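You operate a simulated robot arm through the tools that you are given. There is no shell and no other tool. Be economical: measure what you need, move in short steps, check, and stop when the job is done.

You are at the controls of a simulated robot arm. One attempt, no reset.

## Task
Lay the wave drawing from drawer T29 on T23 and line up the blue roundel from T24 on it.
Fine: shut the drawer again; switch T23 on before lining up; other roundels, the other drawing and controls stay.

It is judged by the outcome, as a careful person would: the job done as asked, and still so three seconds after it is handed in. It fails if anything else is knocked over, pushed out of place, dropped, spilled or broken.

## Robot
A 7-joint arm with a two-finger gripper on a trunk, on a base that drives. Base frame: it is fixed to the floor where the robot stands at the start and does not move with it; the origin is under the middle of the robot, x ahead of it, y to its left, z up. Lengths are in mm, angles in rad, forces in N, time in s.
With the tool pointing down near the work surface it reaches from about 380 to 780 mm from the robot's upright axis, wherever it stands. Its first joint turns from -2.496 to 2.496 rad. Places, roughly: clamp knob [1300, -600, 900]; easel knob [1500, -800, 900]; face of light box T23 [800, 0, 900]; flat drawer [800, -100, 600]; green dial [800, 200, 900]; green switch [700, 200, 900]; plug [1000, -750, 1000]; purple dial [600, -700, 900]; purple switch [500, -700, 900]; roundel [1250, -500, 1000]; strip switch [900, -700, 900]; teal dial [1200, -100, 900]; teal switch [1300, -100, 900]; white dial [1100, -600, 900]; white switch [1200, -600, 900]. Payload 2.45 kg.
Tool frame: the origin (TCP) lies between the finger pads and is the grasp point; the fingertips stand 26 mm ahead of it; z points along the fingers, y is the line along which they close. Largest opening 96 mm; the body of the gripper starts 69 mm behind the TCP.
Orientation is that of the tool frame in the base frame, as a unit quaternion [w, x, y, z]. With the fingers straight down and closing along the base's y, the tool's x points along the base's -x, its y along +y and its z along -z.

## Interface
- The arm moves only by the tool jog_arm. Its argument "targets" is a list of rows, each an object of numbers (a shift or turn left out is 0, a gripper value left out holds the last): "tx", "ty", "tz": the shift along the base's x, y, z in mm; "rx", "ry", "rz": the turn, a rotation vector about the base's x, y, z in degrees; "grip": the closure, from 0 (fully open) to 1 (shut). In form: [{"tx": .., "ty": .., "tz": .., "rx": .., "ry": .., "rz": .., "grip": ..}, ...]. A call has 1 to 8 rows; each row shifts and turns the commanded pose from where the row before left it. Each row takes 0.2 s and may step no farther than 50 mm and 0.15 rad from the row before; otherwise, or with a gripper value out of range, the whole call is refused. A pose out of reach is approached as far as the arm can. The call stops where the force on the tool passes 50 N (or 10 N more than at its start, if that is more) or the arm is blocked; 0.2 s more then pass. The fingers move at their own pace and stop on an object; they squeeze with about 29 N. The grip force told is the motor's: it shows also when the fingers shut on nothing. Time passes only in rows, and 0.2 s behind the last, so rows that do not move let the fingers close. It gives the time, the measured TCP pose, the force on the tool (base axes), the opening and the grip force at its end, in the units of the frame above (readings bear some noise), with the torque about the TCP (base axes, N m) and any sound that the robot's microphone picked up.
- Cameras (640 x 400 px; columns grow to the right, rows downward): "scene" is now at [17.6, 141.7, 1309.9]; the picture's right is [-0.60, -0.80, 0.00], its down [-0.55, 0.41, -0.72] and it looks along [0.58, -0.43, -0.69] (base axes); focal length 280 px, centre (320, 200). "wrist" rides on the gripper at [82, 3, -98] in the tool frame; the picture's right is [-0.04, 1.00, 0.00], its down [-0.73, -0.03, -0.68] and it looks along [-0.68, -0.03, 0.73] (tool axes); focal length 256 px, centre (320, 200). There is no depth. A picture from a camera that has moved, and an enlarged one, comes with that camera's place and axes in the base frame and with its lens. The place of the scene camera against the robot may be out by one fixed shift of up to 12 mm in any direction.
- capture(camera): a new picture of that camera. It takes no simulated time.
- slide_trunk(by): slides the trunk up (or, below 0, down) by that many mm; the arm and the scene camera ride with it, the base frame stays. It gives what a move gives, with no picture.
- steer(legs): drives the robot by 1 to 6 legs, each [ahead, turn to the left] in mm and rad, along the robot's own axes; the way and the turn of a leg run together, so that a leg with both is an arc; at most 1500 mm and 3.142 rad a leg. The arm and the cameras ride along, it lands a little off, and it stops where it bumps. It gives what a move gives.
- head_to(pan, tilt): turns the head with the scene camera to pan (to the left, within 2.705 rad either way) and tilt (down, from -0.506 to 1.204), counted from straight ahead of the robot. It gives what a move gives.
- inspect(camera, box): a new picture of the part [left, top, right, bottom] of that camera's present view, enlarged. It takes no simulated time.
- hand_in(): hands the job in; it is judged then, once.

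Go step by step. Nothing tells you exact positions but the pictures and the camera data: compare them with the known pose of the tool, close in by small moves and look again before you grip or let go. The budget is 120 turns and 82 pictures, counting those below and the enlarged ones. Unless the task says otherwise, let go and move clear before handing in, and close with one line.

The tools are called after "Call:" as a command line: name --argument value ..., lists and objects as JSON in quotes. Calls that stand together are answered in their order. jog_arm: Moves the arm, as the interface text tells. Its arguments: {"type":"object","properties":{"targets":{"type":"array"}},"required":["targets"]} The other tools are called the same way: slide_trunk (by) slides the trunk up or down; steer (legs) drives the base; head_to (pan, tilt) turns the head that bears the scene camera; capture (camera) takes a picture; inspect (camera, box) takes an enlarged picture of a part of a camera's view; hand_in () hands the job in.

At the start:

```text
time_s: 0.0
tool_pos: [494.8, 3.3, 747.8]
tool_rot: [0.0, 0.001, 1.0, 0.0]
force: [0.7, 0.6, -0.8]
ft_torque: [0.02, 0.01, 0.0]
finger_gap: 96.1
gripper_force: 0.0
trunk travel left (down, up): [-350.0, 290.0]
robot x, y, heading: [-0.7, 2.1, 0.001]
head pan, tilt: [-0.639, 0.763]
```

scene: 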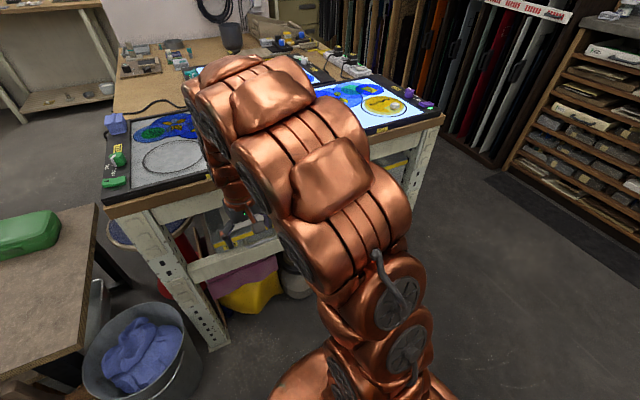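
wrist: 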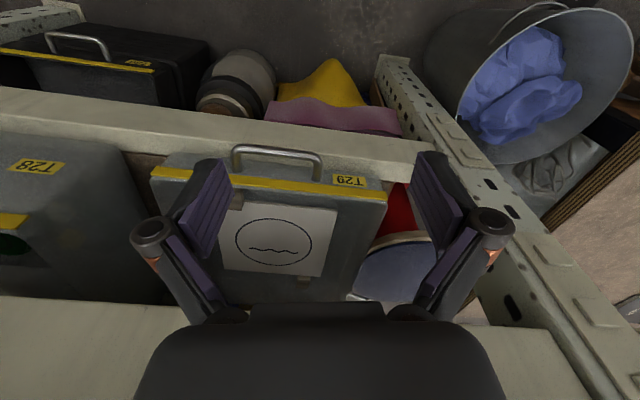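

I see the bench with light boxes and, in the wrist view, drawer T29 with a handle under it. I look around with the head before moving.

Call:
inspect --camera "wrist" --box '[100, 100, 500, 350]'

Call:
head_to --pan 0.1 --tilt 0.6

Call:
capture --camera "scene"

```text
1.60 times, centred on (300, 225) of wrist
camera zoom: at [413.1, 7.6, 846.1], right [0.04, 1.0, 0.0], down [0.73, -0.03, 0.68], along [0.68, -0.03, -0.73], focal length 410 px, centre (352, 160)
```

zoom: 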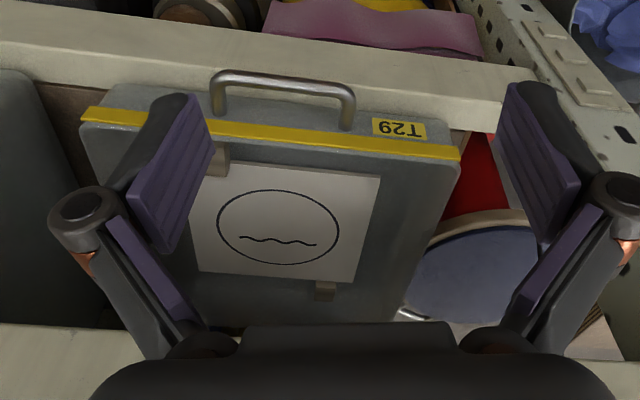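

```text
time_s: 1.1
tool_pos: [495.4, 3.7, 748.2]
tool_rot: [0.0, 0.0, 1.0, 0.0]
force: [-0.3, -0.6, 0.0]
ft_torque: [0.01, -0.02, 0.03]
finger_gap: 96.2
gripper_force: 0.1
trunk travel left (down, up): [-350.0, 290.0]
robot x, y, heading: [-1.4, -1.8, -0.002]
head pan, tilt: [0.099, 0.6]
```

```text
78 pictures are left
camera scene: at [39.4, 199.5, 1323.7], right [0.1, -1.0, 0.0], down [-0.56, -0.06, -0.82], along [0.82, 0.08, -0.57], focal length 280 px, centre (320, 200)
```

scene: 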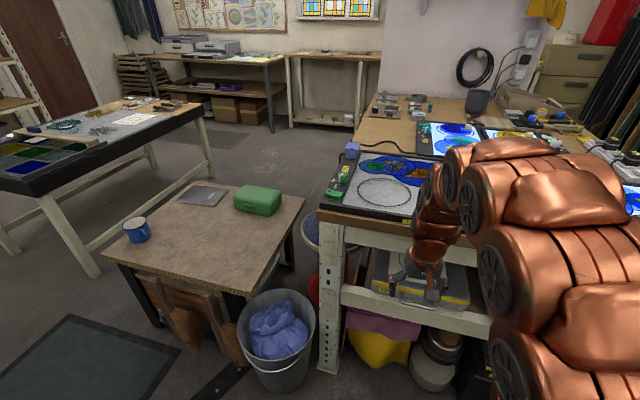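

The drawer with the wave drawing is seen ahead and below; the arm hides part of the bench. I zoom on the bench and look more to the right.

Call:
inspect --camera "scene" --box '[310, 80, 630, 280]'

Call:
head_to --pan -0.6 --tilt 0.45

Call:
inspect --camera "scene" --box '[120, 50, 520, 300]'

```text
2.00 times, centred on (470, 180) of scene
camera zoom: at [39.4, 199.5, 1323.7], right [0.1, -1.0, 0.0], down [-0.56, -0.06, -0.82], along [0.82, 0.08, -0.57], focal length 559 px, centre (20, 240)
```

zoom: 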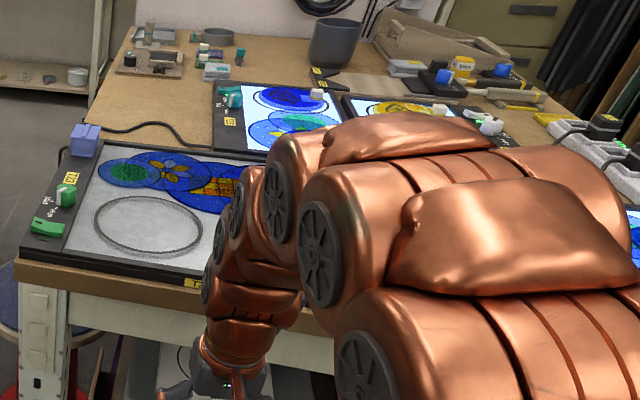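

```text
time_s: 2.2
tool_pos: [495.7, 2.6, 747.6]
tool_rot: [0.0, 0.0, 1.0, 0.001]
force: [0.0, -0.3, -0.7]
ft_torque: [0.02, 0.0, 0.0]
finger_gap: 95.9
gripper_force: 0.0
trunk travel left (down, up): [-350.0, 290.0]
robot x, y, heading: [-1.7, -1.2, 0.001]
head pan, tilt: [-0.6, 0.45]
```

```text
1.60 times, centred on (320, 175) of scene
camera zoom: at [27.3, 138.9, 1337.3], right [-0.56, -0.83, 0.0], down [-0.36, 0.25, -0.9], along [0.74, -0.51, -0.44], focal length 448 px, centre (320, 240)
```

zoom: 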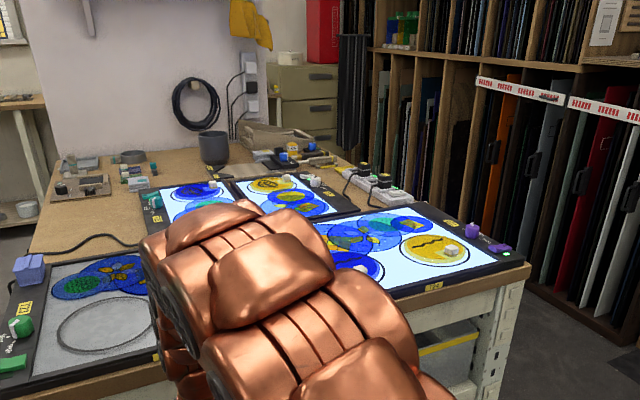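

Four light boxes; T23 (unlit) seems to be the left one with the green controls. I raise the trunk to look over the table with the wrist camera.

Call:
slide_trunk --by 290

Call:
capture --camera "wrist"

Call:
capture --camera "scene"

```text
time_s: 5.1
tool_pos: [494.7, 3.0, 1037.7]
tool_rot: [0.0, 0.001, 1.0, 0.0]
force: [0.3, 0.2, 0.2]
ft_torque: [0.02, 0.03, 0.01]
finger_gap: 95.6
gripper_force: 0.1
trunk travel left (down, up): [-640.0, 0.0]
robot x, y, heading: [-2.5, -0.9, -0.002]
head pan, tilt: [-0.6, 0.45]
```

```text
75 pictures are left
camera wrist: at [413.2, 7.6, 1136.1], right [0.04, 1.0, 0.0], down [0.73, -0.03, 0.68], along [0.68, -0.03, -0.73], focal length 256 px, centre (320, 200)
```

wrist: 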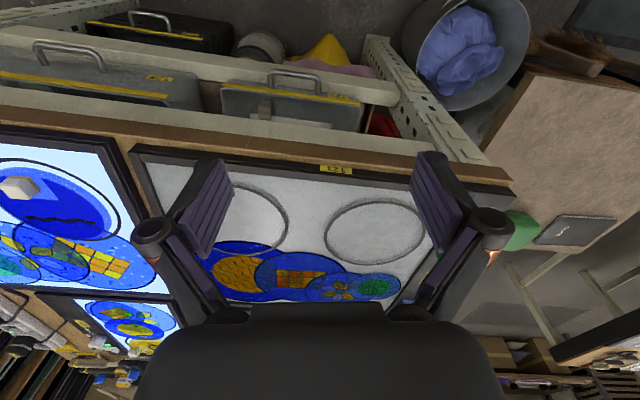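

```text
74 pictures are left
camera scene: at [27.3, 138.9, 1627.3], right [-0.56, -0.83, 0.0], down [-0.36, 0.25, -0.9], along [0.74, -0.51, -0.44], focal length 280 px, centre (320, 200)
```

scene: 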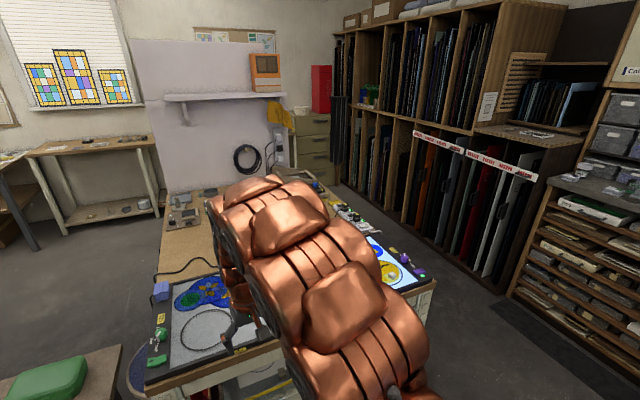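

T23 has two empty rings and other roundels; the right box has a blue wave roundel with a white cube. Zooming in.

Call:
inspect --camera "wrist" --box '[0, 120, 240, 340]'

Call:
inspect --camera "wrist" --box '[160, 50, 480, 310]'

```text
1.82 times, centred on (120, 230) of wrist
camera zoom: at [413.2, 7.6, 1136.1], right [0.04, 1.0, 0.0], down [0.73, -0.03, 0.68], along [0.68, -0.03, -0.73], focal length 465 px, centre (684, 146)
```

zoom: 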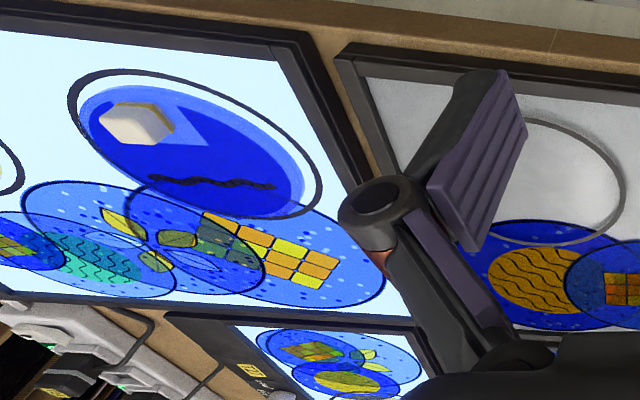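

```text
1.54 times, centred on (320, 180) of wrist
camera zoom: at [413.2, 7.6, 1136.1], right [0.04, 1.0, 0.0], down [0.73, -0.03, 0.68], along [0.68, -0.03, -0.73], focal length 394 px, centre (320, 231)
```

zoom: 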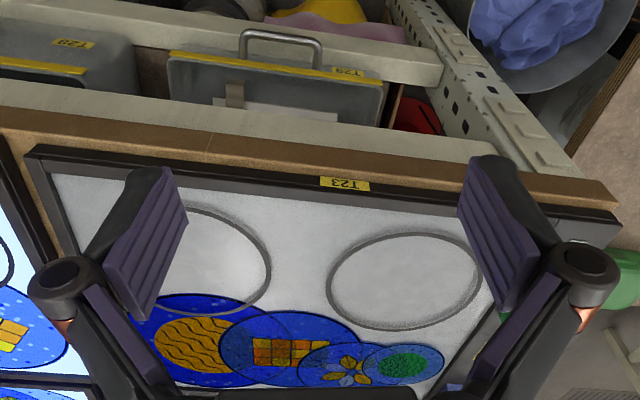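

Next I look closely at drawer T29, lowering the trunk in front of it.

Call:
slide_trunk --by -370

Call:
capture --camera "wrist"

Call:
head_to --pan 0.0 --tilt 0.9

Call:
capture --camera "scene"

```text
time_s: 8.7
tool_pos: [495.5, 3.5, 668.0]
tool_rot: [0.0, 0.0, 1.0, 0.0]
force: [0.0, -0.3, -1.2]
ft_torque: [0.0, -0.03, -0.03]
finger_gap: 96.0
gripper_force: 0.1
trunk travel left (down, up): [-270.0, 370.0]
robot x, y, heading: [1.8, -1.6, -0.001]
head pan, tilt: [-0.6, 0.45]
```

```text
71 pictures are left
camera wrist: at [413.1, 7.6, 766.2], right [0.04, 1.0, 0.0], down [0.73, -0.03, 0.68], along [0.68, -0.03, -0.73], focal length 256 px, centre (320, 200)
```

wrist: 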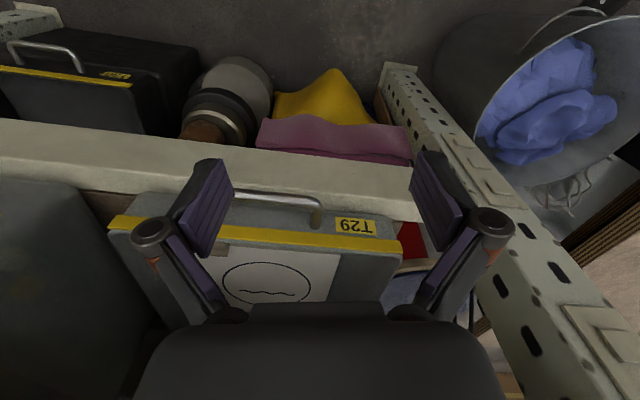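

```text
time_s: 9.7
tool_pos: [495.1, 3.2, 667.9]
tool_rot: [0.0, 0.0, 1.0, 0.0]
force: [-0.6, -0.4, -0.4]
ft_torque: [0.0, 0.0, 0.05]
finger_gap: 96.2
gripper_force: 0.1
trunk travel left (down, up): [-270.0, 370.0]
robot x, y, heading: [4.1, 0.1, -0.001]
head pan, tilt: [0.0, 0.901]
```

```text
70 pictures are left
camera scene: at [26.9, 190.7, 1219.0], right [0.0, -1.0, 0.0], down [-0.78, 0.0, -0.62], along [0.62, 0.0, -0.78], focal length 280 px, centre (320, 200)
```

scene: 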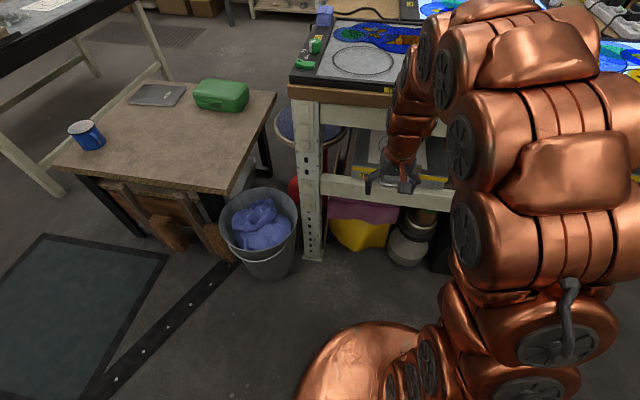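

I want a sharper look at the paper and its brown tabs, so I zoom and tilt the hand to look more level.

Call:
jog_arm --targets '[{"tx": -40, "tz": 20, "ry": -8}, {"tx": -40, "tz": 20, "ry": -8}, {"tz": 20, "ry": -8}]'

Call:
inspect --camera "wrist" --box '[80, 80, 480, 330]'

```text
time_s: 10.5
tool_pos: [415.6, 4.1, 729.9]
tool_rot: [0.209, 0.0, 0.978, 0.0]
force: [-0.3, -0.9, -0.6]
ft_torque: [0.03, -0.02, -0.02]
finger_gap: 95.9
gripper_force: 0.1
trunk travel left (down, up): [-270.0, 370.0]
robot x, y, heading: [2.5, 1.3, -0.002]
head pan, tilt: [0.0, 0.901]
```

```text
1.60 times, centred on (280, 205) of wrist
camera zoom: at [300.3, 8.7, 785.6], right [0.04, 1.0, 0.02], down [0.39, -0.03, 0.92], along [0.92, -0.03, -0.39], focal length 410 px, centre (384, 192)
```

zoom: 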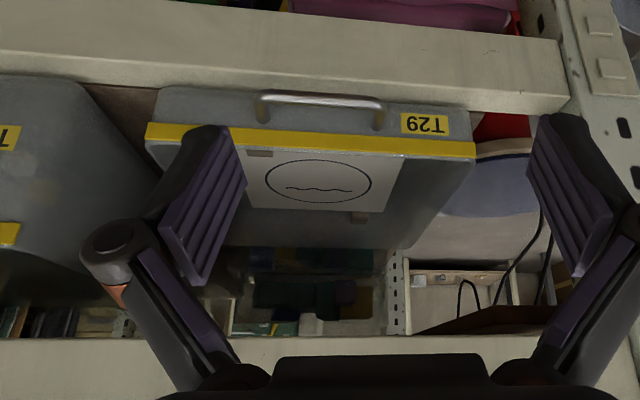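

T29's bar handle is triangulated at about x 567, y −50, z 595, recessed below the table front, so I must pull it with a near-level hand. I back the base off and level the hand.

Call:
steer --legs '[[-250, 0]]'

Call:
jog_arm --targets '[{"tx": 35, "tz": -10, "ry": -8.25}, {"tx": 35, "tz": -10, "ry": -8.25}, {"tx": 35, "tz": -10, "ry": -8.25}, {"tx": 35, "tz": -10, "ry": -8.25}, {"tx": 35, "tz": -10, "ry": -8.25}, {"tx": 35, "tz": -10, "ry": -8.25}, {"tx": 35, "tz": -10, "ry": -8.25}, {"tx": 35, "tz": -10, "ry": -8.25}]'

```text
time_s: 12.2
tool_pos: [172.3, 2.5, 729.1]
tool_rot: [0.208, 0.002, 0.978, -0.001]
force: [-0.8, 0.6, -0.3]
ft_torque: [-0.01, 0.0, -0.02]
finger_gap: 96.1
gripper_force: 0.0
trunk travel left (down, up): [-270.0, 370.0]
robot x, y, heading: [-243.8, 2.6, -0.008]
head pan, tilt: [0.0, 0.901]
```

```text
time_s: 14.1
tool_pos: [500.2, 1.0, 660.6]
tool_rot: [0.708, 0.003, 0.706, 0.001]
force: [0.3, 0.0, 1.1]
ft_torque: [-0.01, 0.04, 0.0]
finger_gap: 95.9
gripper_force: 0.0
out of reach, approached as far as the arm can: row 1, 2, 3, 4, 5
trunk travel left (down, up): [-270.0, 370.0]
robot x, y, heading: [-239.2, 1.4, -0.011]
head pan, tilt: [0.0, 0.901]
```

Hand is now level at x≈500. I roll it 90° so the fingers close vertically on the bar.

Call:
jog_arm --targets '[{"tx": -8, "ty": -7, "rx": 8.2}, {"tx": -8, "ty": -7, "rx": 8.2}, {"tx": -8, "ty": -7, "rx": 8.2}, {"ty": -7, "rx": 8.2}, {"ty": -7, "rx": 8.2}, {"ty": -7, "rx": 8.2}, {"ty": -7, "rx": 8.2}]'

Call:
jog_arm --targets '[{"rx": 8.2, "tz": -13}, {"rx": 8.2, "tz": -13}, {"rx": 8.2, "tz": -13}, {"rx": 8, "tz": -13}]'

Call:
capture --camera "wrist"

Call:
capture --camera "scene"

```text
time_s: 15.7
tool_pos: [473.5, -48.3, 664.4]
tool_rot: [0.618, 0.343, 0.619, 0.342]
force: [0.7, 0.0, 0.4]
ft_torque: [0.0, -0.03, -0.04]
finger_gap: 95.9
gripper_force: 0.1
trunk travel left (down, up): [-270.0, 370.0]
robot x, y, heading: [-243.1, -0.6, -0.005]
head pan, tilt: [0.0, 0.901]
```

```text
time_s: 16.6
tool_pos: [475.8, -46.6, 612.2]
tool_rot: [0.498, 0.502, 0.498, 0.502]
force: [-0.1, 0.3, 0.8]
ft_torque: [-0.02, 0.04, 0.03]
finger_gap: 96.2
gripper_force: 0.1
trunk travel left (down, up): [-270.0, 370.0]
robot x, y, heading: [-243.5, 1.1, -0.007]
head pan, tilt: [0.0, 0.901]
```

```text
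68 pictures are left
camera wrist: at [377.7, 35.3, 616.0], right [0.0, -0.05, 1.0], down [-0.68, -0.73, -0.03], along [0.73, -0.68, -0.03], focal length 256 px, centre (320, 200)
```

wrist: 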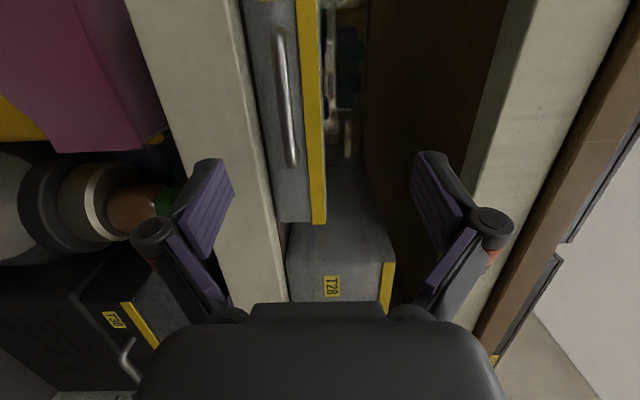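

```text
67 pictures are left
camera scene: at [-215.0, 191.3, 1219.0], right [-0.01, -1.0, 0.0], down [-0.78, 0.0, -0.62], along [0.62, 0.0, -0.78], focal length 280 px, centre (320, 200)
```

scene: 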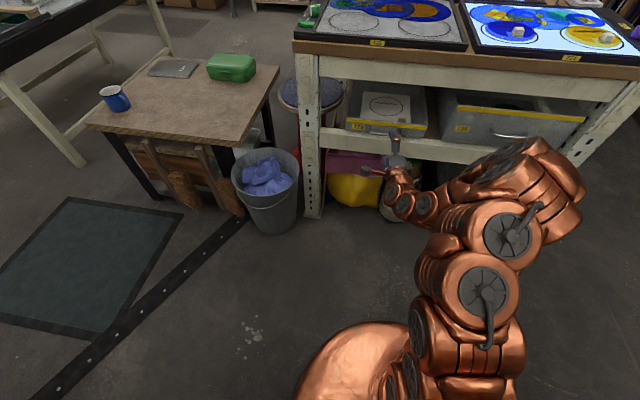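

The bar lies at about z 587 with the shelf rail just below it (~560). I narrow the fingers and close in to x≈530 for another look.

Call:
jog_arm --targets '[{"grip": 0.72, "tz": -12}, {"tz": -11}, {"tx": 25}, {"tx": 20}, {}, {}]'

Call:
capture --camera "wrist"

```text
time_s: 18.1
tool_pos: [520.7, -45.6, 588.9]
tool_rot: [0.498, 0.503, 0.499, 0.5]
force: [0.5, -0.1, 1.2]
ft_torque: [0.02, 0.01, 0.02]
finger_gap: 26.9
gripper_force: 0.0
trunk travel left (down, up): [-270.0, 370.0]
robot x, y, heading: [-244.8, -1.2, -0.007]
head pan, tilt: [0.0, 0.901]
```

```text
66 pictures are left
camera wrist: at [421.8, 37.2, 592.9], right [0.0, -0.05, 1.0], down [-0.68, -0.73, -0.03], along [0.73, -0.68, -0.03], focal length 256 px, centre (320, 200)
```

wrist: 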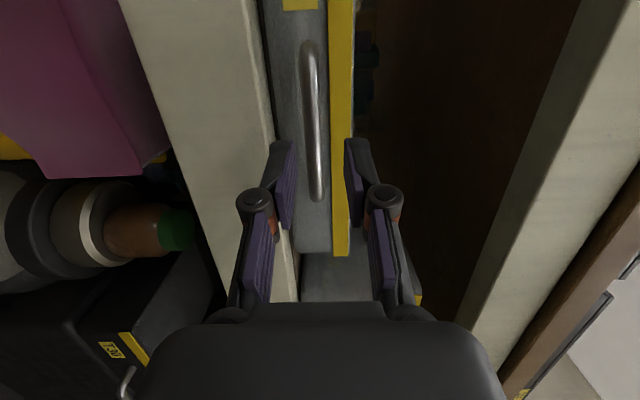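

The bar sits between the fingers as aimed. I narrow slightly and advance over it.

Call:
jog_arm --targets '[{"grip": 0.77}, {"tx": 12}, {"tx": 12}, {"tx": 6}]'

Call:
capture --camera "wrist"

```text
time_s: 19.1
tool_pos: [550.0, -47.6, 589.7]
tool_rot: [0.498, 0.502, 0.5, 0.5]
force: [-0.1, 0.2, -1.8]
ft_torque: [-0.01, -0.11, -0.01]
finger_gap: 23.1
gripper_force: 0.7
trunk travel left (down, up): [-270.0, 370.0]
robot x, y, heading: [-242.3, 1.0, -0.007]
head pan, tilt: [0.0, 0.901]
```

```text
65 pictures are left
camera wrist: at [451.2, 36.0, 594.0], right [0.0, -0.05, 1.0], down [-0.68, -0.73, -0.03], along [0.73, -0.68, -0.03], focal length 256 px, centre (320, 200)
```

wrist: 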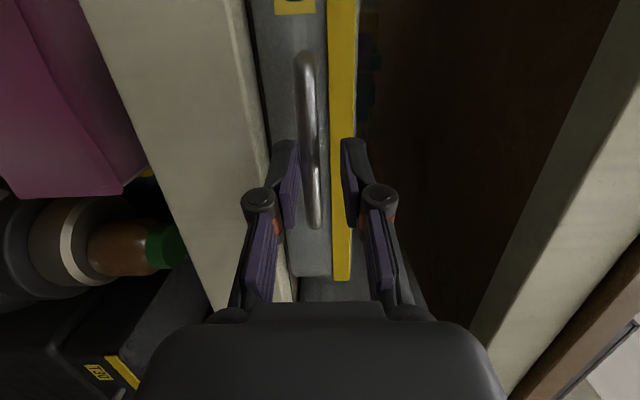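

A little more advance, then close on the bar.

Call:
jog_arm --targets '[{"tx": 8, "tz": -1}, {"grip": 1.0}, {}, {}]'

Call:
inspect --camera "wrist" --box '[180, 20, 460, 300]'

```text
time_s: 20.1
tool_pos: [556.3, -46.2, 585.0]
tool_rot: [0.496, 0.504, 0.501, 0.499]
force: [-1.8, 1.8, -32.7]
ft_torque: [-0.38, 0.79, 0.02]
finger_gap: 11.7
gripper_force: 38.9
trunk travel left (down, up): [-270.0, 370.0]
robot x, y, heading: [-244.6, -3.4, -0.005]
head pan, tilt: [0.0, 0.901]
```

```text
1.43 times, centred on (320, 160) of wrist
camera zoom: at [458.9, 35.4, 589.0], right [0.01, -0.05, 1.0], down [-0.68, -0.73, -0.03], along [0.73, -0.68, -0.04], focal length 366 px, centre (320, 257)
```

zoom: 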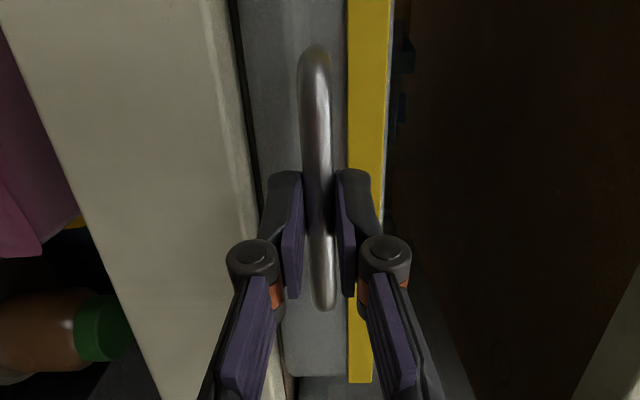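

Gripped on the bar (gap 11.7). The arm is pulled down, so I relax the height by a few mm and start pulling.

Call:
jog_arm --targets '[{"tz": -3}, {"tx": -10}, {"tx": -15}, {"tx": -20}]'

```text
time_s: 21.1
tool_pos: [514.0, -46.7, 584.3]
tool_rot: [0.497, 0.5, 0.502, 0.502]
force: [5.7, 34.2, -22.0]
ft_torque: [-0.43, 0.52, 0.74]
finger_gap: 11.6
gripper_force: 39.1
trunk travel left (down, up): [-270.0, 370.0]
robot x, y, heading: [-244.6, -0.0, -0.004]
head pan, tilt: [0.0, 0.901]
```

The drawer slides; side force builds, so I ease a little left and down while pulling on.

Call:
jog_arm --targets '[{"ty": 2, "tz": -2}, {"tx": -15, "ty": 1}, {"tx": -20}, {"tx": -20}]'

```text
time_s: 22.1
tool_pos: [458.3, -43.2, 584.7]
tool_rot: [0.497, 0.501, 0.501, 0.501]
force: [8.5, 33.0, -9.9]
ft_torque: [-0.28, 0.27, 0.36]
finger_gap: 11.5
gripper_force: 38.3
trunk travel left (down, up): [-270.0, 370.0]
robot x, y, heading: [-240.4, -0.7, -0.005]
head pan, tilt: [0.0, 0.901]
```

Call:
jog_arm --targets '[{"ty": 3, "tz": -1}, {"tx": -20, "ty": 1}, {"tx": -25, "ty": 1}, {"tx": -25, "ty": 1}]'

Call:
head_to --pan -0.2 --tilt 0.9

Call:
capture --camera "scene"

```text
time_s: 23.0
tool_pos: [402.4, -33.2, 584.5]
tool_rot: [0.5, 0.478, 0.52, 0.5]
force: [0.5, -2.4, 20.6]
ft_torque: [1.01, -0.64, 0.38]
finger_gap: 12.5
gripper_force: 39.5
out of reach, approached as far as the arm can: row 4
trunk travel left (down, up): [-270.0, 370.0]
robot x, y, heading: [-244.2, 2.1, -0.007]
head pan, tilt: [0.0, 0.901]
stopped in row 4: the force on the tool passed its limit at 72 N (the readings are from after the stop); the commanded pose is now the measured one
```

```text
time_s: 23.7
tool_pos: [401.1, -32.9, 583.4]
tool_rot: [0.5, 0.477, 0.521, 0.501]
force: [1.5, -5.1, 43.7]
ft_torque: [1.02, -1.05, -0.21]
finger_gap: 12.2
gripper_force: 39.3
trunk travel left (down, up): [-270.0, 370.0]
robot x, y, heading: [-242.5, -1.7, -0.011]
head pan, tilt: [-0.201, 0.901]
```

```text
63 pictures are left
camera scene: at [-217.5, 176.3, 1219.4], right [-0.21, -0.98, 0.0], down [-0.77, 0.16, -0.62], along [0.61, -0.13, -0.78], focal length 280 px, centre (320, 200)
```

scene: 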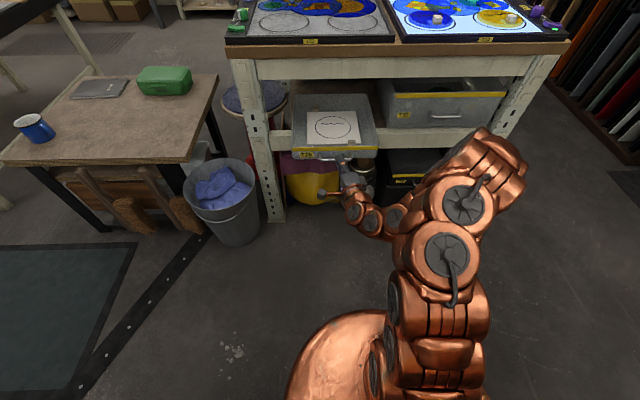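

The drawer is out about 155 mm; the arm is folded to its limit, so I relax the vertical load and drive back 80 mm to open it more.

Call:
jog_arm --targets '[{"tz": 2}, {"tz": 2}]'

Call:
steer --legs '[[-70, 0]]'

Call:
inspect --camera "scene" --box '[240, 60, 440, 220]'

```text
time_s: 24.3
tool_pos: [402.3, -32.6, 584.5]
tool_rot: [0.498, 0.48, 0.522, 0.499]
force: [-3.0, -6.7, 23.7]
ft_torque: [1.02, -0.61, -0.38]
finger_gap: 12.4
gripper_force: 39.1
trunk travel left (down, up): [-270.0, 370.0]
robot x, y, heading: [-244.4, 5.8, -0.012]
head pan, tilt: [-0.201, 0.901]
```

```text
time_s: 25.3
tool_pos: [331.9, -30.4, 584.4]
tool_rot: [0.496, 0.479, 0.524, 0.5]
force: [4.0, 35.2, 2.6]
ft_torque: [0.96, -0.22, 0.73]
finger_gap: 12.4
gripper_force: 39.2
trunk travel left (down, up): [-270.0, 370.0]
robot x, y, heading: [-312.6, 2.7, -0.013]
head pan, tilt: [-0.201, 0.901]
```

```text
2.50 times, centred on (340, 140) of scene
camera zoom: at [-286.0, 178.3, 1218.6], right [-0.21, -0.98, 0.0], down [-0.77, 0.16, -0.62], along [0.61, -0.13, -0.78], focal length 699 px, centre (270, 350)
```

zoom: 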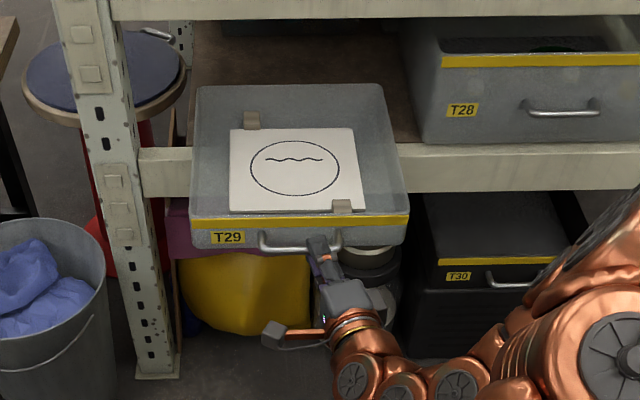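

The tray is well open and the paper has two grip tabs (near right, far left). I push it in 25 mm for safer support, then release and watch it stay.

Call:
jog_arm --targets '[{"ty": 2, "tx": 10}, {"tx": 15}, {}]'

Call:
jog_arm --targets '[{"grip": 0.85}, {"grip": 0.78}, {}, {"tx": -10}, {"tx": -20}]'

Call:
capture --camera "scene"

```text
time_s: 26.1
tool_pos: [356.5, -31.4, 584.2]
tool_rot: [0.497, 0.481, 0.522, 0.499]
force: [-5.6, -35.2, -1.3]
ft_torque: [0.95, -0.14, -0.74]
finger_gap: 12.5
gripper_force: 39.0
trunk travel left (down, up): [-270.0, 370.0]
robot x, y, heading: [-311.3, 1.5, -0.009]
head pan, tilt: [-0.201, 0.901]
```

```text
time_s: 27.3
tool_pos: [328.1, -27.2, 582.3]
tool_rot: [0.496, 0.479, 0.523, 0.501]
force: [0.0, -0.5, 0.2]
ft_torque: [-0.03, 0.0, -0.03]
finger_gap: 21.0
gripper_force: 0.0
trunk travel left (down, up): [-270.0, 370.0]
robot x, y, heading: [-311.6, 0.2, -0.005]
head pan, tilt: [-0.201, 0.901]
```

```text
61 pictures are left
camera scene: at [-286.0, 177.2, 1218.9], right [-0.21, -0.98, 0.0], down [-0.77, 0.16, -0.62], along [0.61, -0.13, -0.78], focal length 280 px, centre (320, 200)
```

scene: 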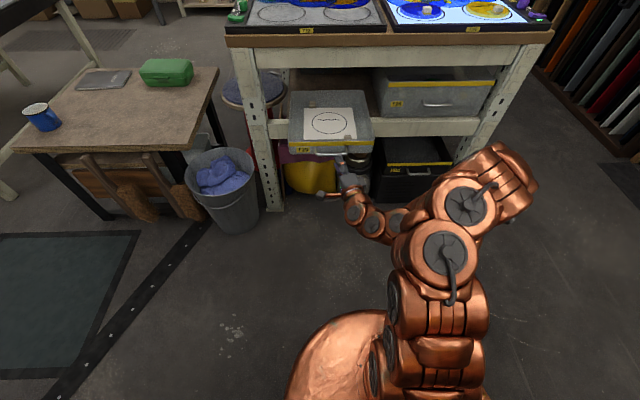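

The drawer holds. I raise the trunk and swing the hand to point down.

Call:
slide_trunk --by 240

Call:
jog_arm --targets '[{"rx": -4.62, "ry": 4.62, "rz": 4.62}, {"rx": -4.62, "ry": 4.62, "rz": 4.62}, {"rx": -4.62, "ry": 4.62, "rz": 4.62}, {"rx": -4.62, "ry": 4.62, "rz": 4.62}, {"rx": -4.62, "ry": 4.62, "rz": 4.62}, {"rx": -4.62, "ry": 4.62, "rz": 4.62}, {"rx": -4.62, "ry": 4.62, "rz": 4.62}, {"rx": -4.62, "ry": 4.62, "rz": 4.62}]'

Call:
jog_arm --targets '[{"rx": -4.62, "ry": 4.62, "rz": 4.62}, {"rx": -4.62, "ry": 4.62, "rz": 4.62}, {"rx": -4.62, "ry": 4.62, "rz": 4.62}, {"rx": -4.62, "ry": 4.62, "rz": 4.62}, {"rx": -4.62, "ry": 4.62, "rz": 4.62}, {"rx": -4.62, "ry": 4.62, "rz": 4.62}, {"rx": -4.62, "ry": 4.62, "rz": 4.62, "grip": 0}]'

```text
time_s: 29.8
tool_pos: [327.6, -27.7, 823.5]
tool_rot: [0.496, 0.479, 0.523, 0.501]
force: [0.4, 1.4, 0.0]
ft_torque: [-0.01, -0.01, 0.01]
finger_gap: 20.7
gripper_force: 0.0
trunk travel left (down, up): [-510.0, 130.0]
robot x, y, heading: [-312.1, -0.2, -0.006]
head pan, tilt: [-0.201, 0.901]
```

```text
time_s: 31.6
tool_pos: [328.2, -27.2, 823.8]
tool_rot: [0.253, 0.247, 0.896, 0.269]
force: [0.4, -1.0, 0.0]
ft_torque: [0.04, -0.03, 0.05]
finger_gap: 21.3
gripper_force: 0.2
trunk travel left (down, up): [-510.0, 130.0]
robot x, y, heading: [-313.2, 3.2, -0.013]
head pan, tilt: [-0.201, 0.901]
```

```text
time_s: 33.2
tool_pos: [328.7, -27.2, 823.4]
tool_rot: [-0.025, -0.022, 0.999, -0.003]
force: [-0.3, -0.1, -0.9]
ft_torque: [0.0, 0.01, -0.04]
finger_gap: 56.9
gripper_force: 0.1
trunk travel left (down, up): [-510.0, 130.0]
robot x, y, heading: [-313.1, 2.5, -0.011]
head pan, tilt: [-0.201, 0.901]
```

Call:
jog_arm --targets '[{"rx": 0.3, "ry": -2.9, "rz": -2.5}, {}]'

Call:
capture --camera "wrist"

Call:
inspect --camera "scene" --box '[260, 60, 420, 180]'

```text
time_s: 33.8
tool_pos: [329.1, -27.4, 823.9]
tool_rot: [0.0, 0.001, 1.0, 0.0]
force: [0.1, -0.3, 0.1]
ft_torque: [0.02, 0.0, 0.03]
finger_gap: 96.0
gripper_force: 0.0
trunk travel left (down, up): [-510.0, 130.0]
robot x, y, heading: [-314.4, 1.9, -0.004]
head pan, tilt: [-0.201, 0.901]
```

```text
60 pictures are left
camera wrist: at [246.7, -23.0, 921.9], right [0.04, 1.0, 0.0], down [0.73, -0.03, 0.68], along [0.68, -0.03, -0.73], focal length 256 px, centre (320, 200)
```

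wrist: 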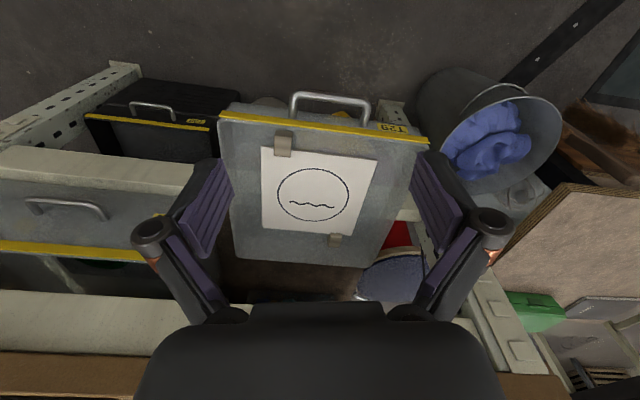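

```text
3.33 times, centred on (340, 120) of scene
camera zoom: at [-286.0, 177.2, 1459.0], right [-0.21, -0.98, 0.0], down [-0.77, 0.16, -0.62], along [0.61, -0.13, -0.78], focal length 932 px, centre (253, 467)
```

zoom: 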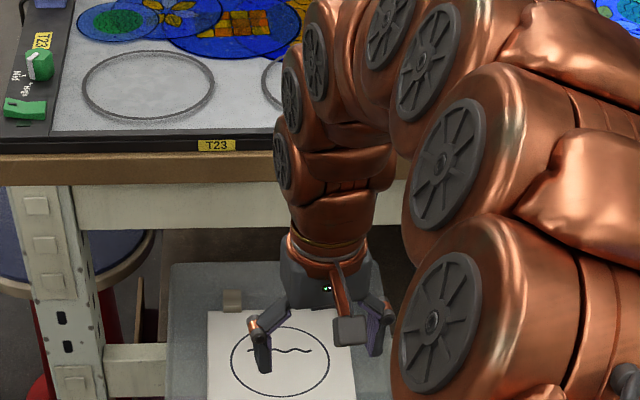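

The near tab is around (448, −89). I move above it and lower for a closer look.

Call:
jog_arm --targets '[{"tx": 40, "ty": -25, "tz": -20}, {"tx": 35, "ty": -25, "tz": -30}, {"tx": 20, "ty": -10, "tz": -40}, {"tz": -40}]'

Call:
capture --camera "wrist"

```text
refused: row 1 steps farther than a row can; nothing moved
```

```text
58 pictures are left
camera wrist: at [246.7, -23.0, 921.9], right [0.04, 1.0, 0.0], down [0.73, -0.03, 0.68], along [0.68, -0.03, -0.73], focal length 256 px, centre (320, 200)
```

wrist: 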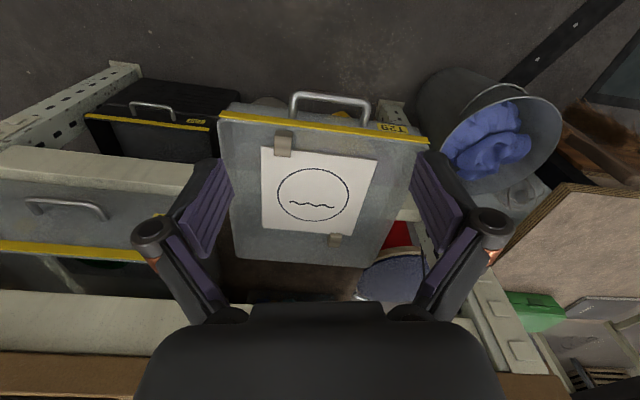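

Call:
jog_arm --targets '[{"tx": 35, "ty": -20, "tz": -20}, {"tx": 35, "ty": -20, "tz": -25}, {"tx": 25, "ty": -20, "tz": -35}, {"tz": -45}, {"tz": -20}]'

Call:
capture --camera "wrist"

```text
time_s: 35.0
tool_pos: [419.9, -86.7, 676.9]
tool_rot: [0.0, 0.0, 1.0, 0.0]
force: [0.3, -0.2, -0.2]
ft_torque: [-0.01, 0.01, 0.01]
finger_gap: 96.0
gripper_force: 0.0
trunk travel left (down, up): [-510.0, 130.0]
robot x, y, heading: [-316.6, 2.6, -0.007]
head pan, tilt: [-0.201, 0.901]
```

```text
57 pictures are left
camera wrist: at [338.8, -82.2, 776.0], right [0.04, 1.0, 0.0], down [0.73, -0.03, 0.68], along [0.68, -0.03, -0.73], focal length 256 px, centre (320, 200)
```

wrist: 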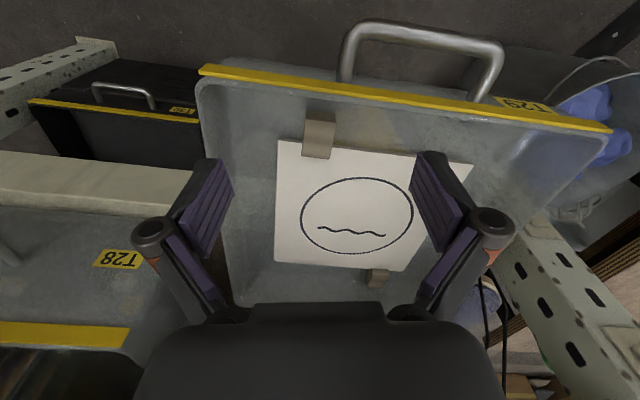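

The tab is about 28 mm wide, centred near (452, −87), z≈575. I centre on it with a narrower opening and lower.

Call:
jog_arm --targets '[{"tx": 30, "tz": -20, "grip": 0.42}, {"tz": -25}, {"tz": -10}, {}, {}]'

Call:
inspect --camera "wrist" --box '[200, 20, 480, 280]'

```text
time_s: 36.2
tool_pos: [450.8, -86.3, 622.4]
tool_rot: [0.001, 0.001, 1.0, 0.0]
force: [0.4, -0.2, -0.2]
ft_torque: [0.06, -0.01, -0.01]
finger_gap: 55.7
gripper_force: 0.0
trunk travel left (down, up): [-510.0, 130.0]
robot x, y, heading: [-314.6, 2.3, -0.014]
head pan, tilt: [-0.201, 0.901]
```

```text
1.54 times, centred on (340, 150) of wrist
camera zoom: at [368.3, -81.0, 721.3], right [0.04, 1.0, 0.0], down [0.73, -0.03, 0.68], along [0.68, -0.03, -0.73], focal length 394 px, centre (289, 277)
```

zoom: 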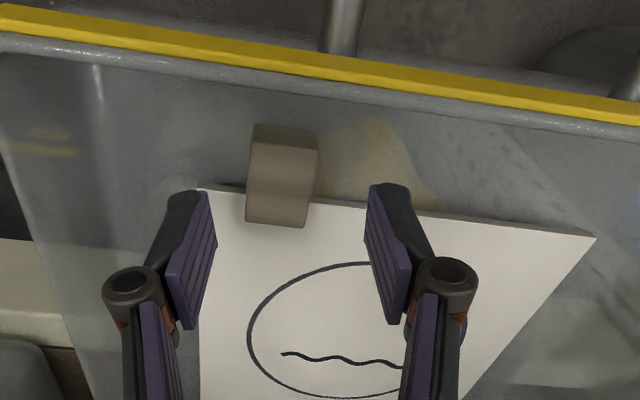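

The tray has yawed about −10°, so I match that with the tool and descend around the tab.

Call:
jog_arm --targets '[{"rz": -5, "tz": -8}, {"rz": -5, "tz": -8}, {}]'

Call:
inspect --camera "wrist" --box '[200, 20, 480, 280]'

```text
time_s: 37.0
tool_pos: [452.2, -85.8, 608.3]
tool_rot: [-0.001, 0.088, 0.996, 0.0]
force: [-0.4, 0.5, 0.0]
ft_torque: [-0.03, 0.0, 0.02]
finger_gap: 55.8
gripper_force: 0.1
trunk travel left (down, up): [-510.0, 130.0]
robot x, y, heading: [-311.8, -1.8, -0.006]
head pan, tilt: [-0.201, 0.901]
```

```text
1.54 times, centred on (340, 150) of wrist
camera zoom: at [372.7, -67.6, 705.8], right [0.22, 0.98, 0.0], down [0.72, -0.16, 0.68], along [0.66, -0.15, -0.73], focal length 394 px, centre (289, 277)
```

zoom: 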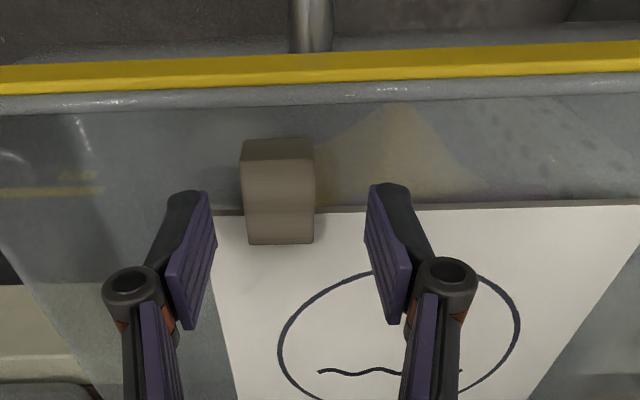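

Aligned well; I shift 4 mm toward the tab centre and descend further in small steps.

Call:
jog_arm --targets '[{"ty": -4, "tz": -5}, {"tz": -4}, {}]'

Call:
inspect --camera "wrist" --box '[200, 20, 480, 280]'

```text
time_s: 37.8
tool_pos: [454.9, -91.1, 598.5]
tool_rot: [0.0, 0.088, 0.996, 0.0]
force: [0.1, -0.2, 1.5]
ft_torque: [0.04, 0.0, -0.01]
finger_gap: 55.6
gripper_force: 0.0
trunk travel left (down, up): [-510.0, 130.0]
robot x, y, heading: [-314.5, 3.9, -0.009]
head pan, tilt: [-0.201, 0.901]
```

```text
1.54 times, centred on (340, 150) of wrist
camera zoom: at [373.6, -72.7, 696.9], right [0.22, 0.98, 0.0], down [0.72, -0.16, 0.68], along [0.66, -0.15, -0.73], focal length 394 px, centre (289, 277)
```

zoom: 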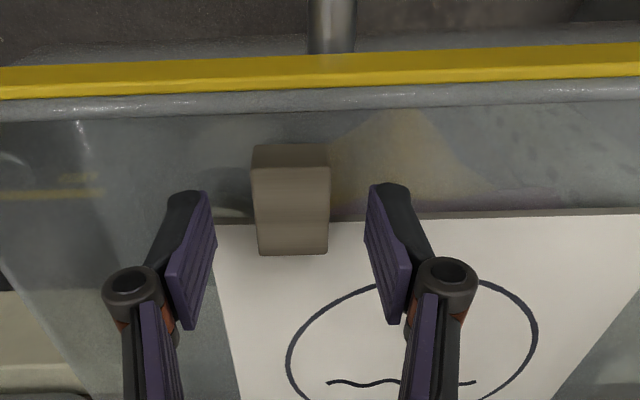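

Call:
jog_arm --targets '[{"tz": -3}, {"tz": -3}, {"tz": -3}, {}]'

```text
time_s: 38.8
tool_pos: [454.3, -94.3, 592.0]
tool_rot: [0.003, 0.09, 0.996, 0.0]
force: [0.7, -4.0, 16.1]
ft_torque: [-0.25, -0.24, 0.07]
finger_gap: 55.0
gripper_force: 0.0
trunk travel left (down, up): [-510.0, 130.0]
robot x, y, heading: [-310.8, 1.0, -0.01]
head pan, tilt: [-0.201, 0.901]
```

Contact at tips z≈566 (card/tray floor). I rise 4 mm and close on the tab.

Call:
jog_arm --targets '[{"tz": 4}, {"grip": 1.0}, {}, {}, {}]'

Call:
inspect --camera "wrist" --box '[200, 20, 480, 280]'

```text
time_s: 40.0
tool_pos: [453.9, -89.7, 594.9]
tool_rot: [0.003, 0.088, 0.996, 0.001]
force: [0.8, 13.6, 36.9]
ft_torque: [0.34, -0.13, 0.17]
finger_gap: 25.3
gripper_force: 28.9
trunk travel left (down, up): [-510.0, 130.0]
robot x, y, heading: [-315.6, 2.8, -0.008]
head pan, tilt: [-0.201, 0.901]
```

```text
1.54 times, centred on (340, 150) of wrist
camera zoom: at [372.6, -71.4, 692.8], right [0.21, 0.98, 0.0], down [0.71, -0.16, 0.68], along [0.67, -0.14, -0.73], focal length 394 px, centre (289, 277)
```

zoom: 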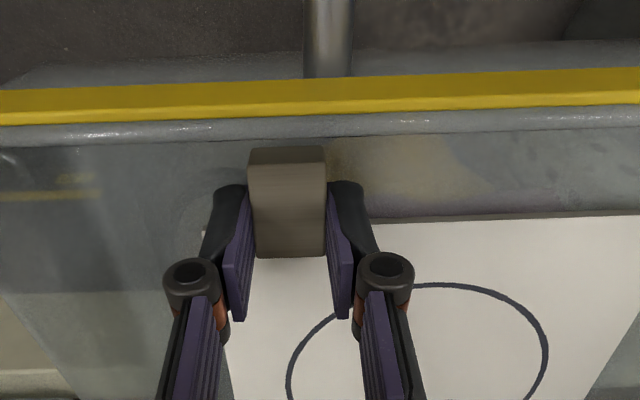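

The tab is held (25 mm). I lift slowly and check the card.

Call:
jog_arm --targets '[{"tz": 5}, {"tz": 10}, {"tz": 20}, {"tz": 25}, {"tx": -10, "tz": 20}]'

Call:
capture --camera "wrist"

Call:
capture --camera "scene"

```text
time_s: 41.2
tool_pos: [445.0, -92.7, 672.7]
tool_rot: [0.001, 0.089, 0.996, -0.001]
force: [-0.8, 0.0, -1.5]
ft_torque: [-0.03, 0.08, 0.01]
finger_gap: 25.4
gripper_force: 28.7
trunk travel left (down, up): [-510.0, 130.0]
robot x, y, heading: [-314.4, 3.1, -0.011]
head pan, tilt: [-0.201, 0.901]
```

```text
52 pictures are left
camera wrist: at [365.4, -74.7, 771.0], right [0.22, 0.98, 0.0], down [0.72, -0.16, 0.68], along [0.66, -0.15, -0.73], focal length 256 px, centre (320, 200)
```

wrist: 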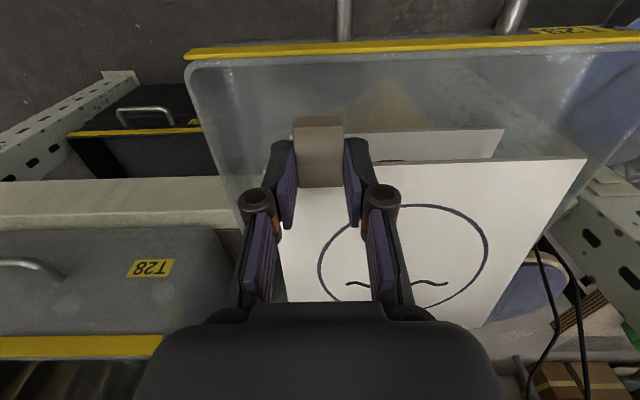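

```text
51 pictures are left
camera scene: at [-285.8, 177.2, 1458.9], right [-0.21, -0.98, 0.0], down [-0.77, 0.16, -0.62], along [0.61, -0.13, -0.78], focal length 280 px, centre (320, 200)
```

scene: 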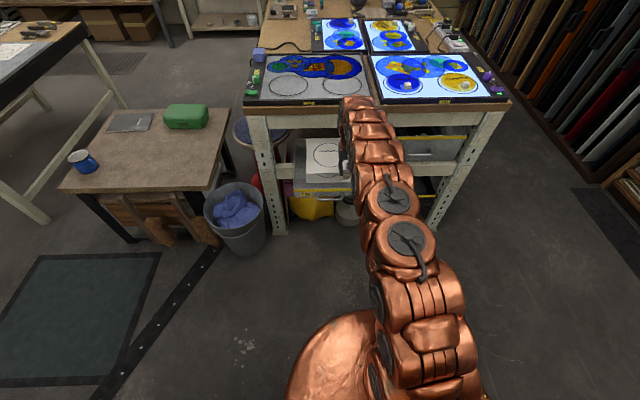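

Only the wave card came up; another card lies beneath. I retract from under the table, and zoom on T23 and T24 meanwhile.

Call:
jog_arm --targets '[{"tx": -40, "tz": 15}, {"tx": -45, "tz": 15}, {"tx": -40, "tz": 20}, {"tx": -15, "tz": 40}, {"tz": 45}, {"tz": 45}]'

Call:
inspect --camera "scene" --box '[235, 10, 395, 110]'

Call:
inspect --camera "scene" --box '[360, 10, 520, 110]'

```text
time_s: 42.6
tool_pos: [303.7, -91.5, 853.6]
tool_rot: [-0.001, 0.089, 0.996, 0.0]
force: [-0.3, 0.5, -1.1]
ft_torque: [-0.02, 0.13, 0.02]
finger_gap: 25.2
gripper_force: 28.9
trunk travel left (down, up): [-510.0, 130.0]
robot x, y, heading: [-312.0, -0.9, -0.018]
head pan, tilt: [-0.201, 0.901]
```

```text
4.00 times, centred on (315, 60) of scene
camera zoom: at [-285.7, 177.2, 1459.0], right [-0.21, -0.98, 0.0], down [-0.77, 0.16, -0.62], along [0.61, -0.13, -0.78], focal length 1119 px, centre (340, 760)
```

zoom: 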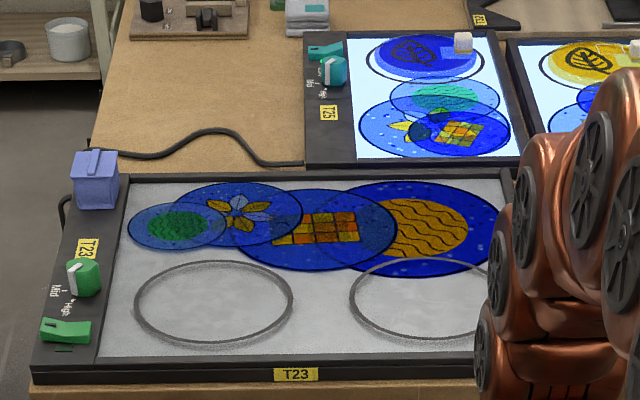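

```text
4.00 times, centred on (440, 60) of scene
camera zoom: at [-285.7, 177.2, 1459.0], right [-0.21, -0.98, 0.0], down [-0.77, 0.16, -0.62], along [0.61, -0.13, -0.78], focal length 1119 px, centre (-160, 760)
```

zoom: 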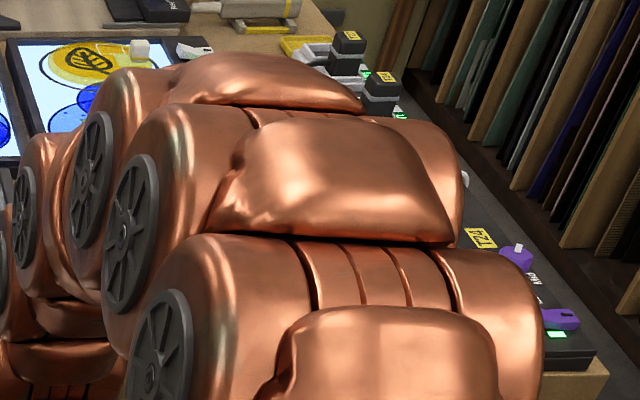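

T24 is the right box with purple controls and the blue wave roundel; T23's left ring is clear for the card. I raise to full height, drive forward and look at the card in the hand.

Call:
slide_trunk --by 130

Call:
steer --legs '[[225, 0]]'

Call:
jog_arm --targets '[{"ty": 20, "tz": 10, "rz": 5.5}, {"ty": 30, "tz": 10, "rz": 5}, {"ty": 30}, {}]'

Call:
capture --camera "wrist"

```text
time_s: 44.2
tool_pos: [303.9, -90.5, 983.2]
tool_rot: [0.0, 0.088, 0.996, 0.0]
force: [-0.2, 0.5, -1.3]
ft_torque: [-0.05, 0.11, -0.01]
finger_gap: 25.3
gripper_force: 28.8
trunk travel left (down, up): [-640.0, 0.0]
robot x, y, heading: [-312.9, 5.7, -0.005]
head pan, tilt: [-0.201, 0.901]
```

```text
time_s: 45.9
tool_pos: [526.9, -96.3, 983.7]
tool_rot: [0.0, 0.092, 0.996, 0.0]
force: [-0.1, -0.8, -0.5]
ft_torque: [-0.05, 0.1, -0.03]
finger_gap: 25.3
gripper_force: 29.1
trunk travel left (down, up): [-640.0, 0.0]
robot x, y, heading: [-88.8, -2.8, -0.011]
head pan, tilt: [-0.201, 0.901]
```

```text
time_s: 46.9
tool_pos: [526.8, -17.2, 1003.6]
tool_rot: [0.002, -0.001, 1.0, 0.0]
force: [0.2, 0.1, -0.3]
ft_torque: [-0.09, 0.07, -0.02]
finger_gap: 25.2
gripper_force: 28.5
trunk travel left (down, up): [-640.0, 0.0]
robot x, y, heading: [-87.9, -0.8, -0.016]
head pan, tilt: [-0.201, 0.901]
```

```text
48 pictures are left
camera wrist: at [445.9, -12.8, 1101.3], right [0.04, 1.0, 0.0], down [0.73, -0.03, 0.68], along [0.68, -0.03, -0.73], focal length 256 px, centre (320, 200)
```

wrist: 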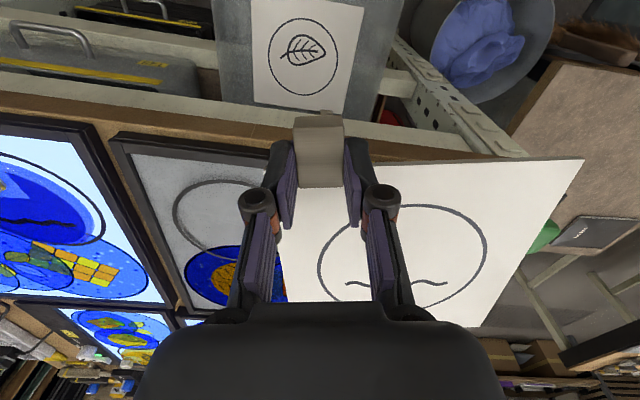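

The other card (leaf) stays in the drawer. I check from the scene camera whether the held card is level, and T23's place.

Call:
head_to --pan -0.05 --tilt 0.75

Call:
capture --camera "scene"

Call:
inspect --camera "scene" --box '[200, 60, 440, 210]'

```text
time_s: 47.6
tool_pos: [527.1, -17.4, 1002.8]
tool_rot: [-0.001, -0.001, 1.0, 0.0]
force: [-0.7, -0.8, -1.0]
ft_torque: [-0.05, 0.11, 0.04]
finger_gap: 25.1
gripper_force: 29.0
trunk travel left (down, up): [-640.0, 0.0]
robot x, y, heading: [-94.5, -1.2, -0.015]
head pan, tilt: [-0.051, 0.75]
```

```text
47 pictures are left
camera scene: at [-52.8, 185.2, 1600.8], right [-0.07, -1.0, 0.0], down [-0.68, 0.05, -0.73], along [0.73, -0.05, -0.68], focal length 280 px, centre (320, 200)
```

scene: 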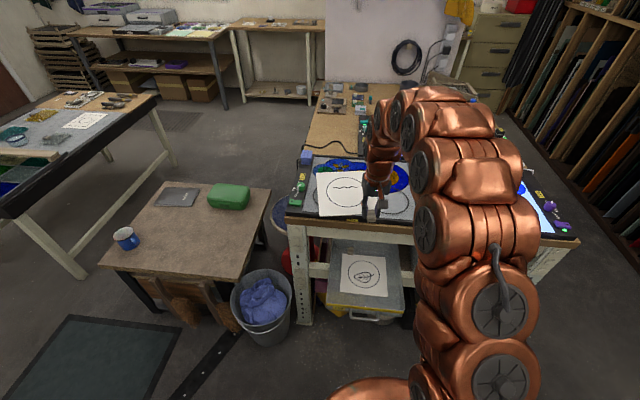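

```text
2.67 times, centred on (320, 135) of scene
camera zoom: at [-52.8, 185.2, 1600.8], right [-0.07, -1.0, 0.0], down [-0.68, 0.05, -0.73], along [0.73, -0.05, -0.68], focal length 746 px, centre (320, 373)
```

zoom: 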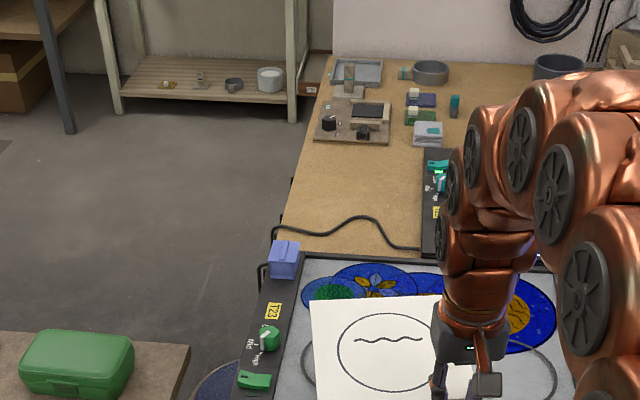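

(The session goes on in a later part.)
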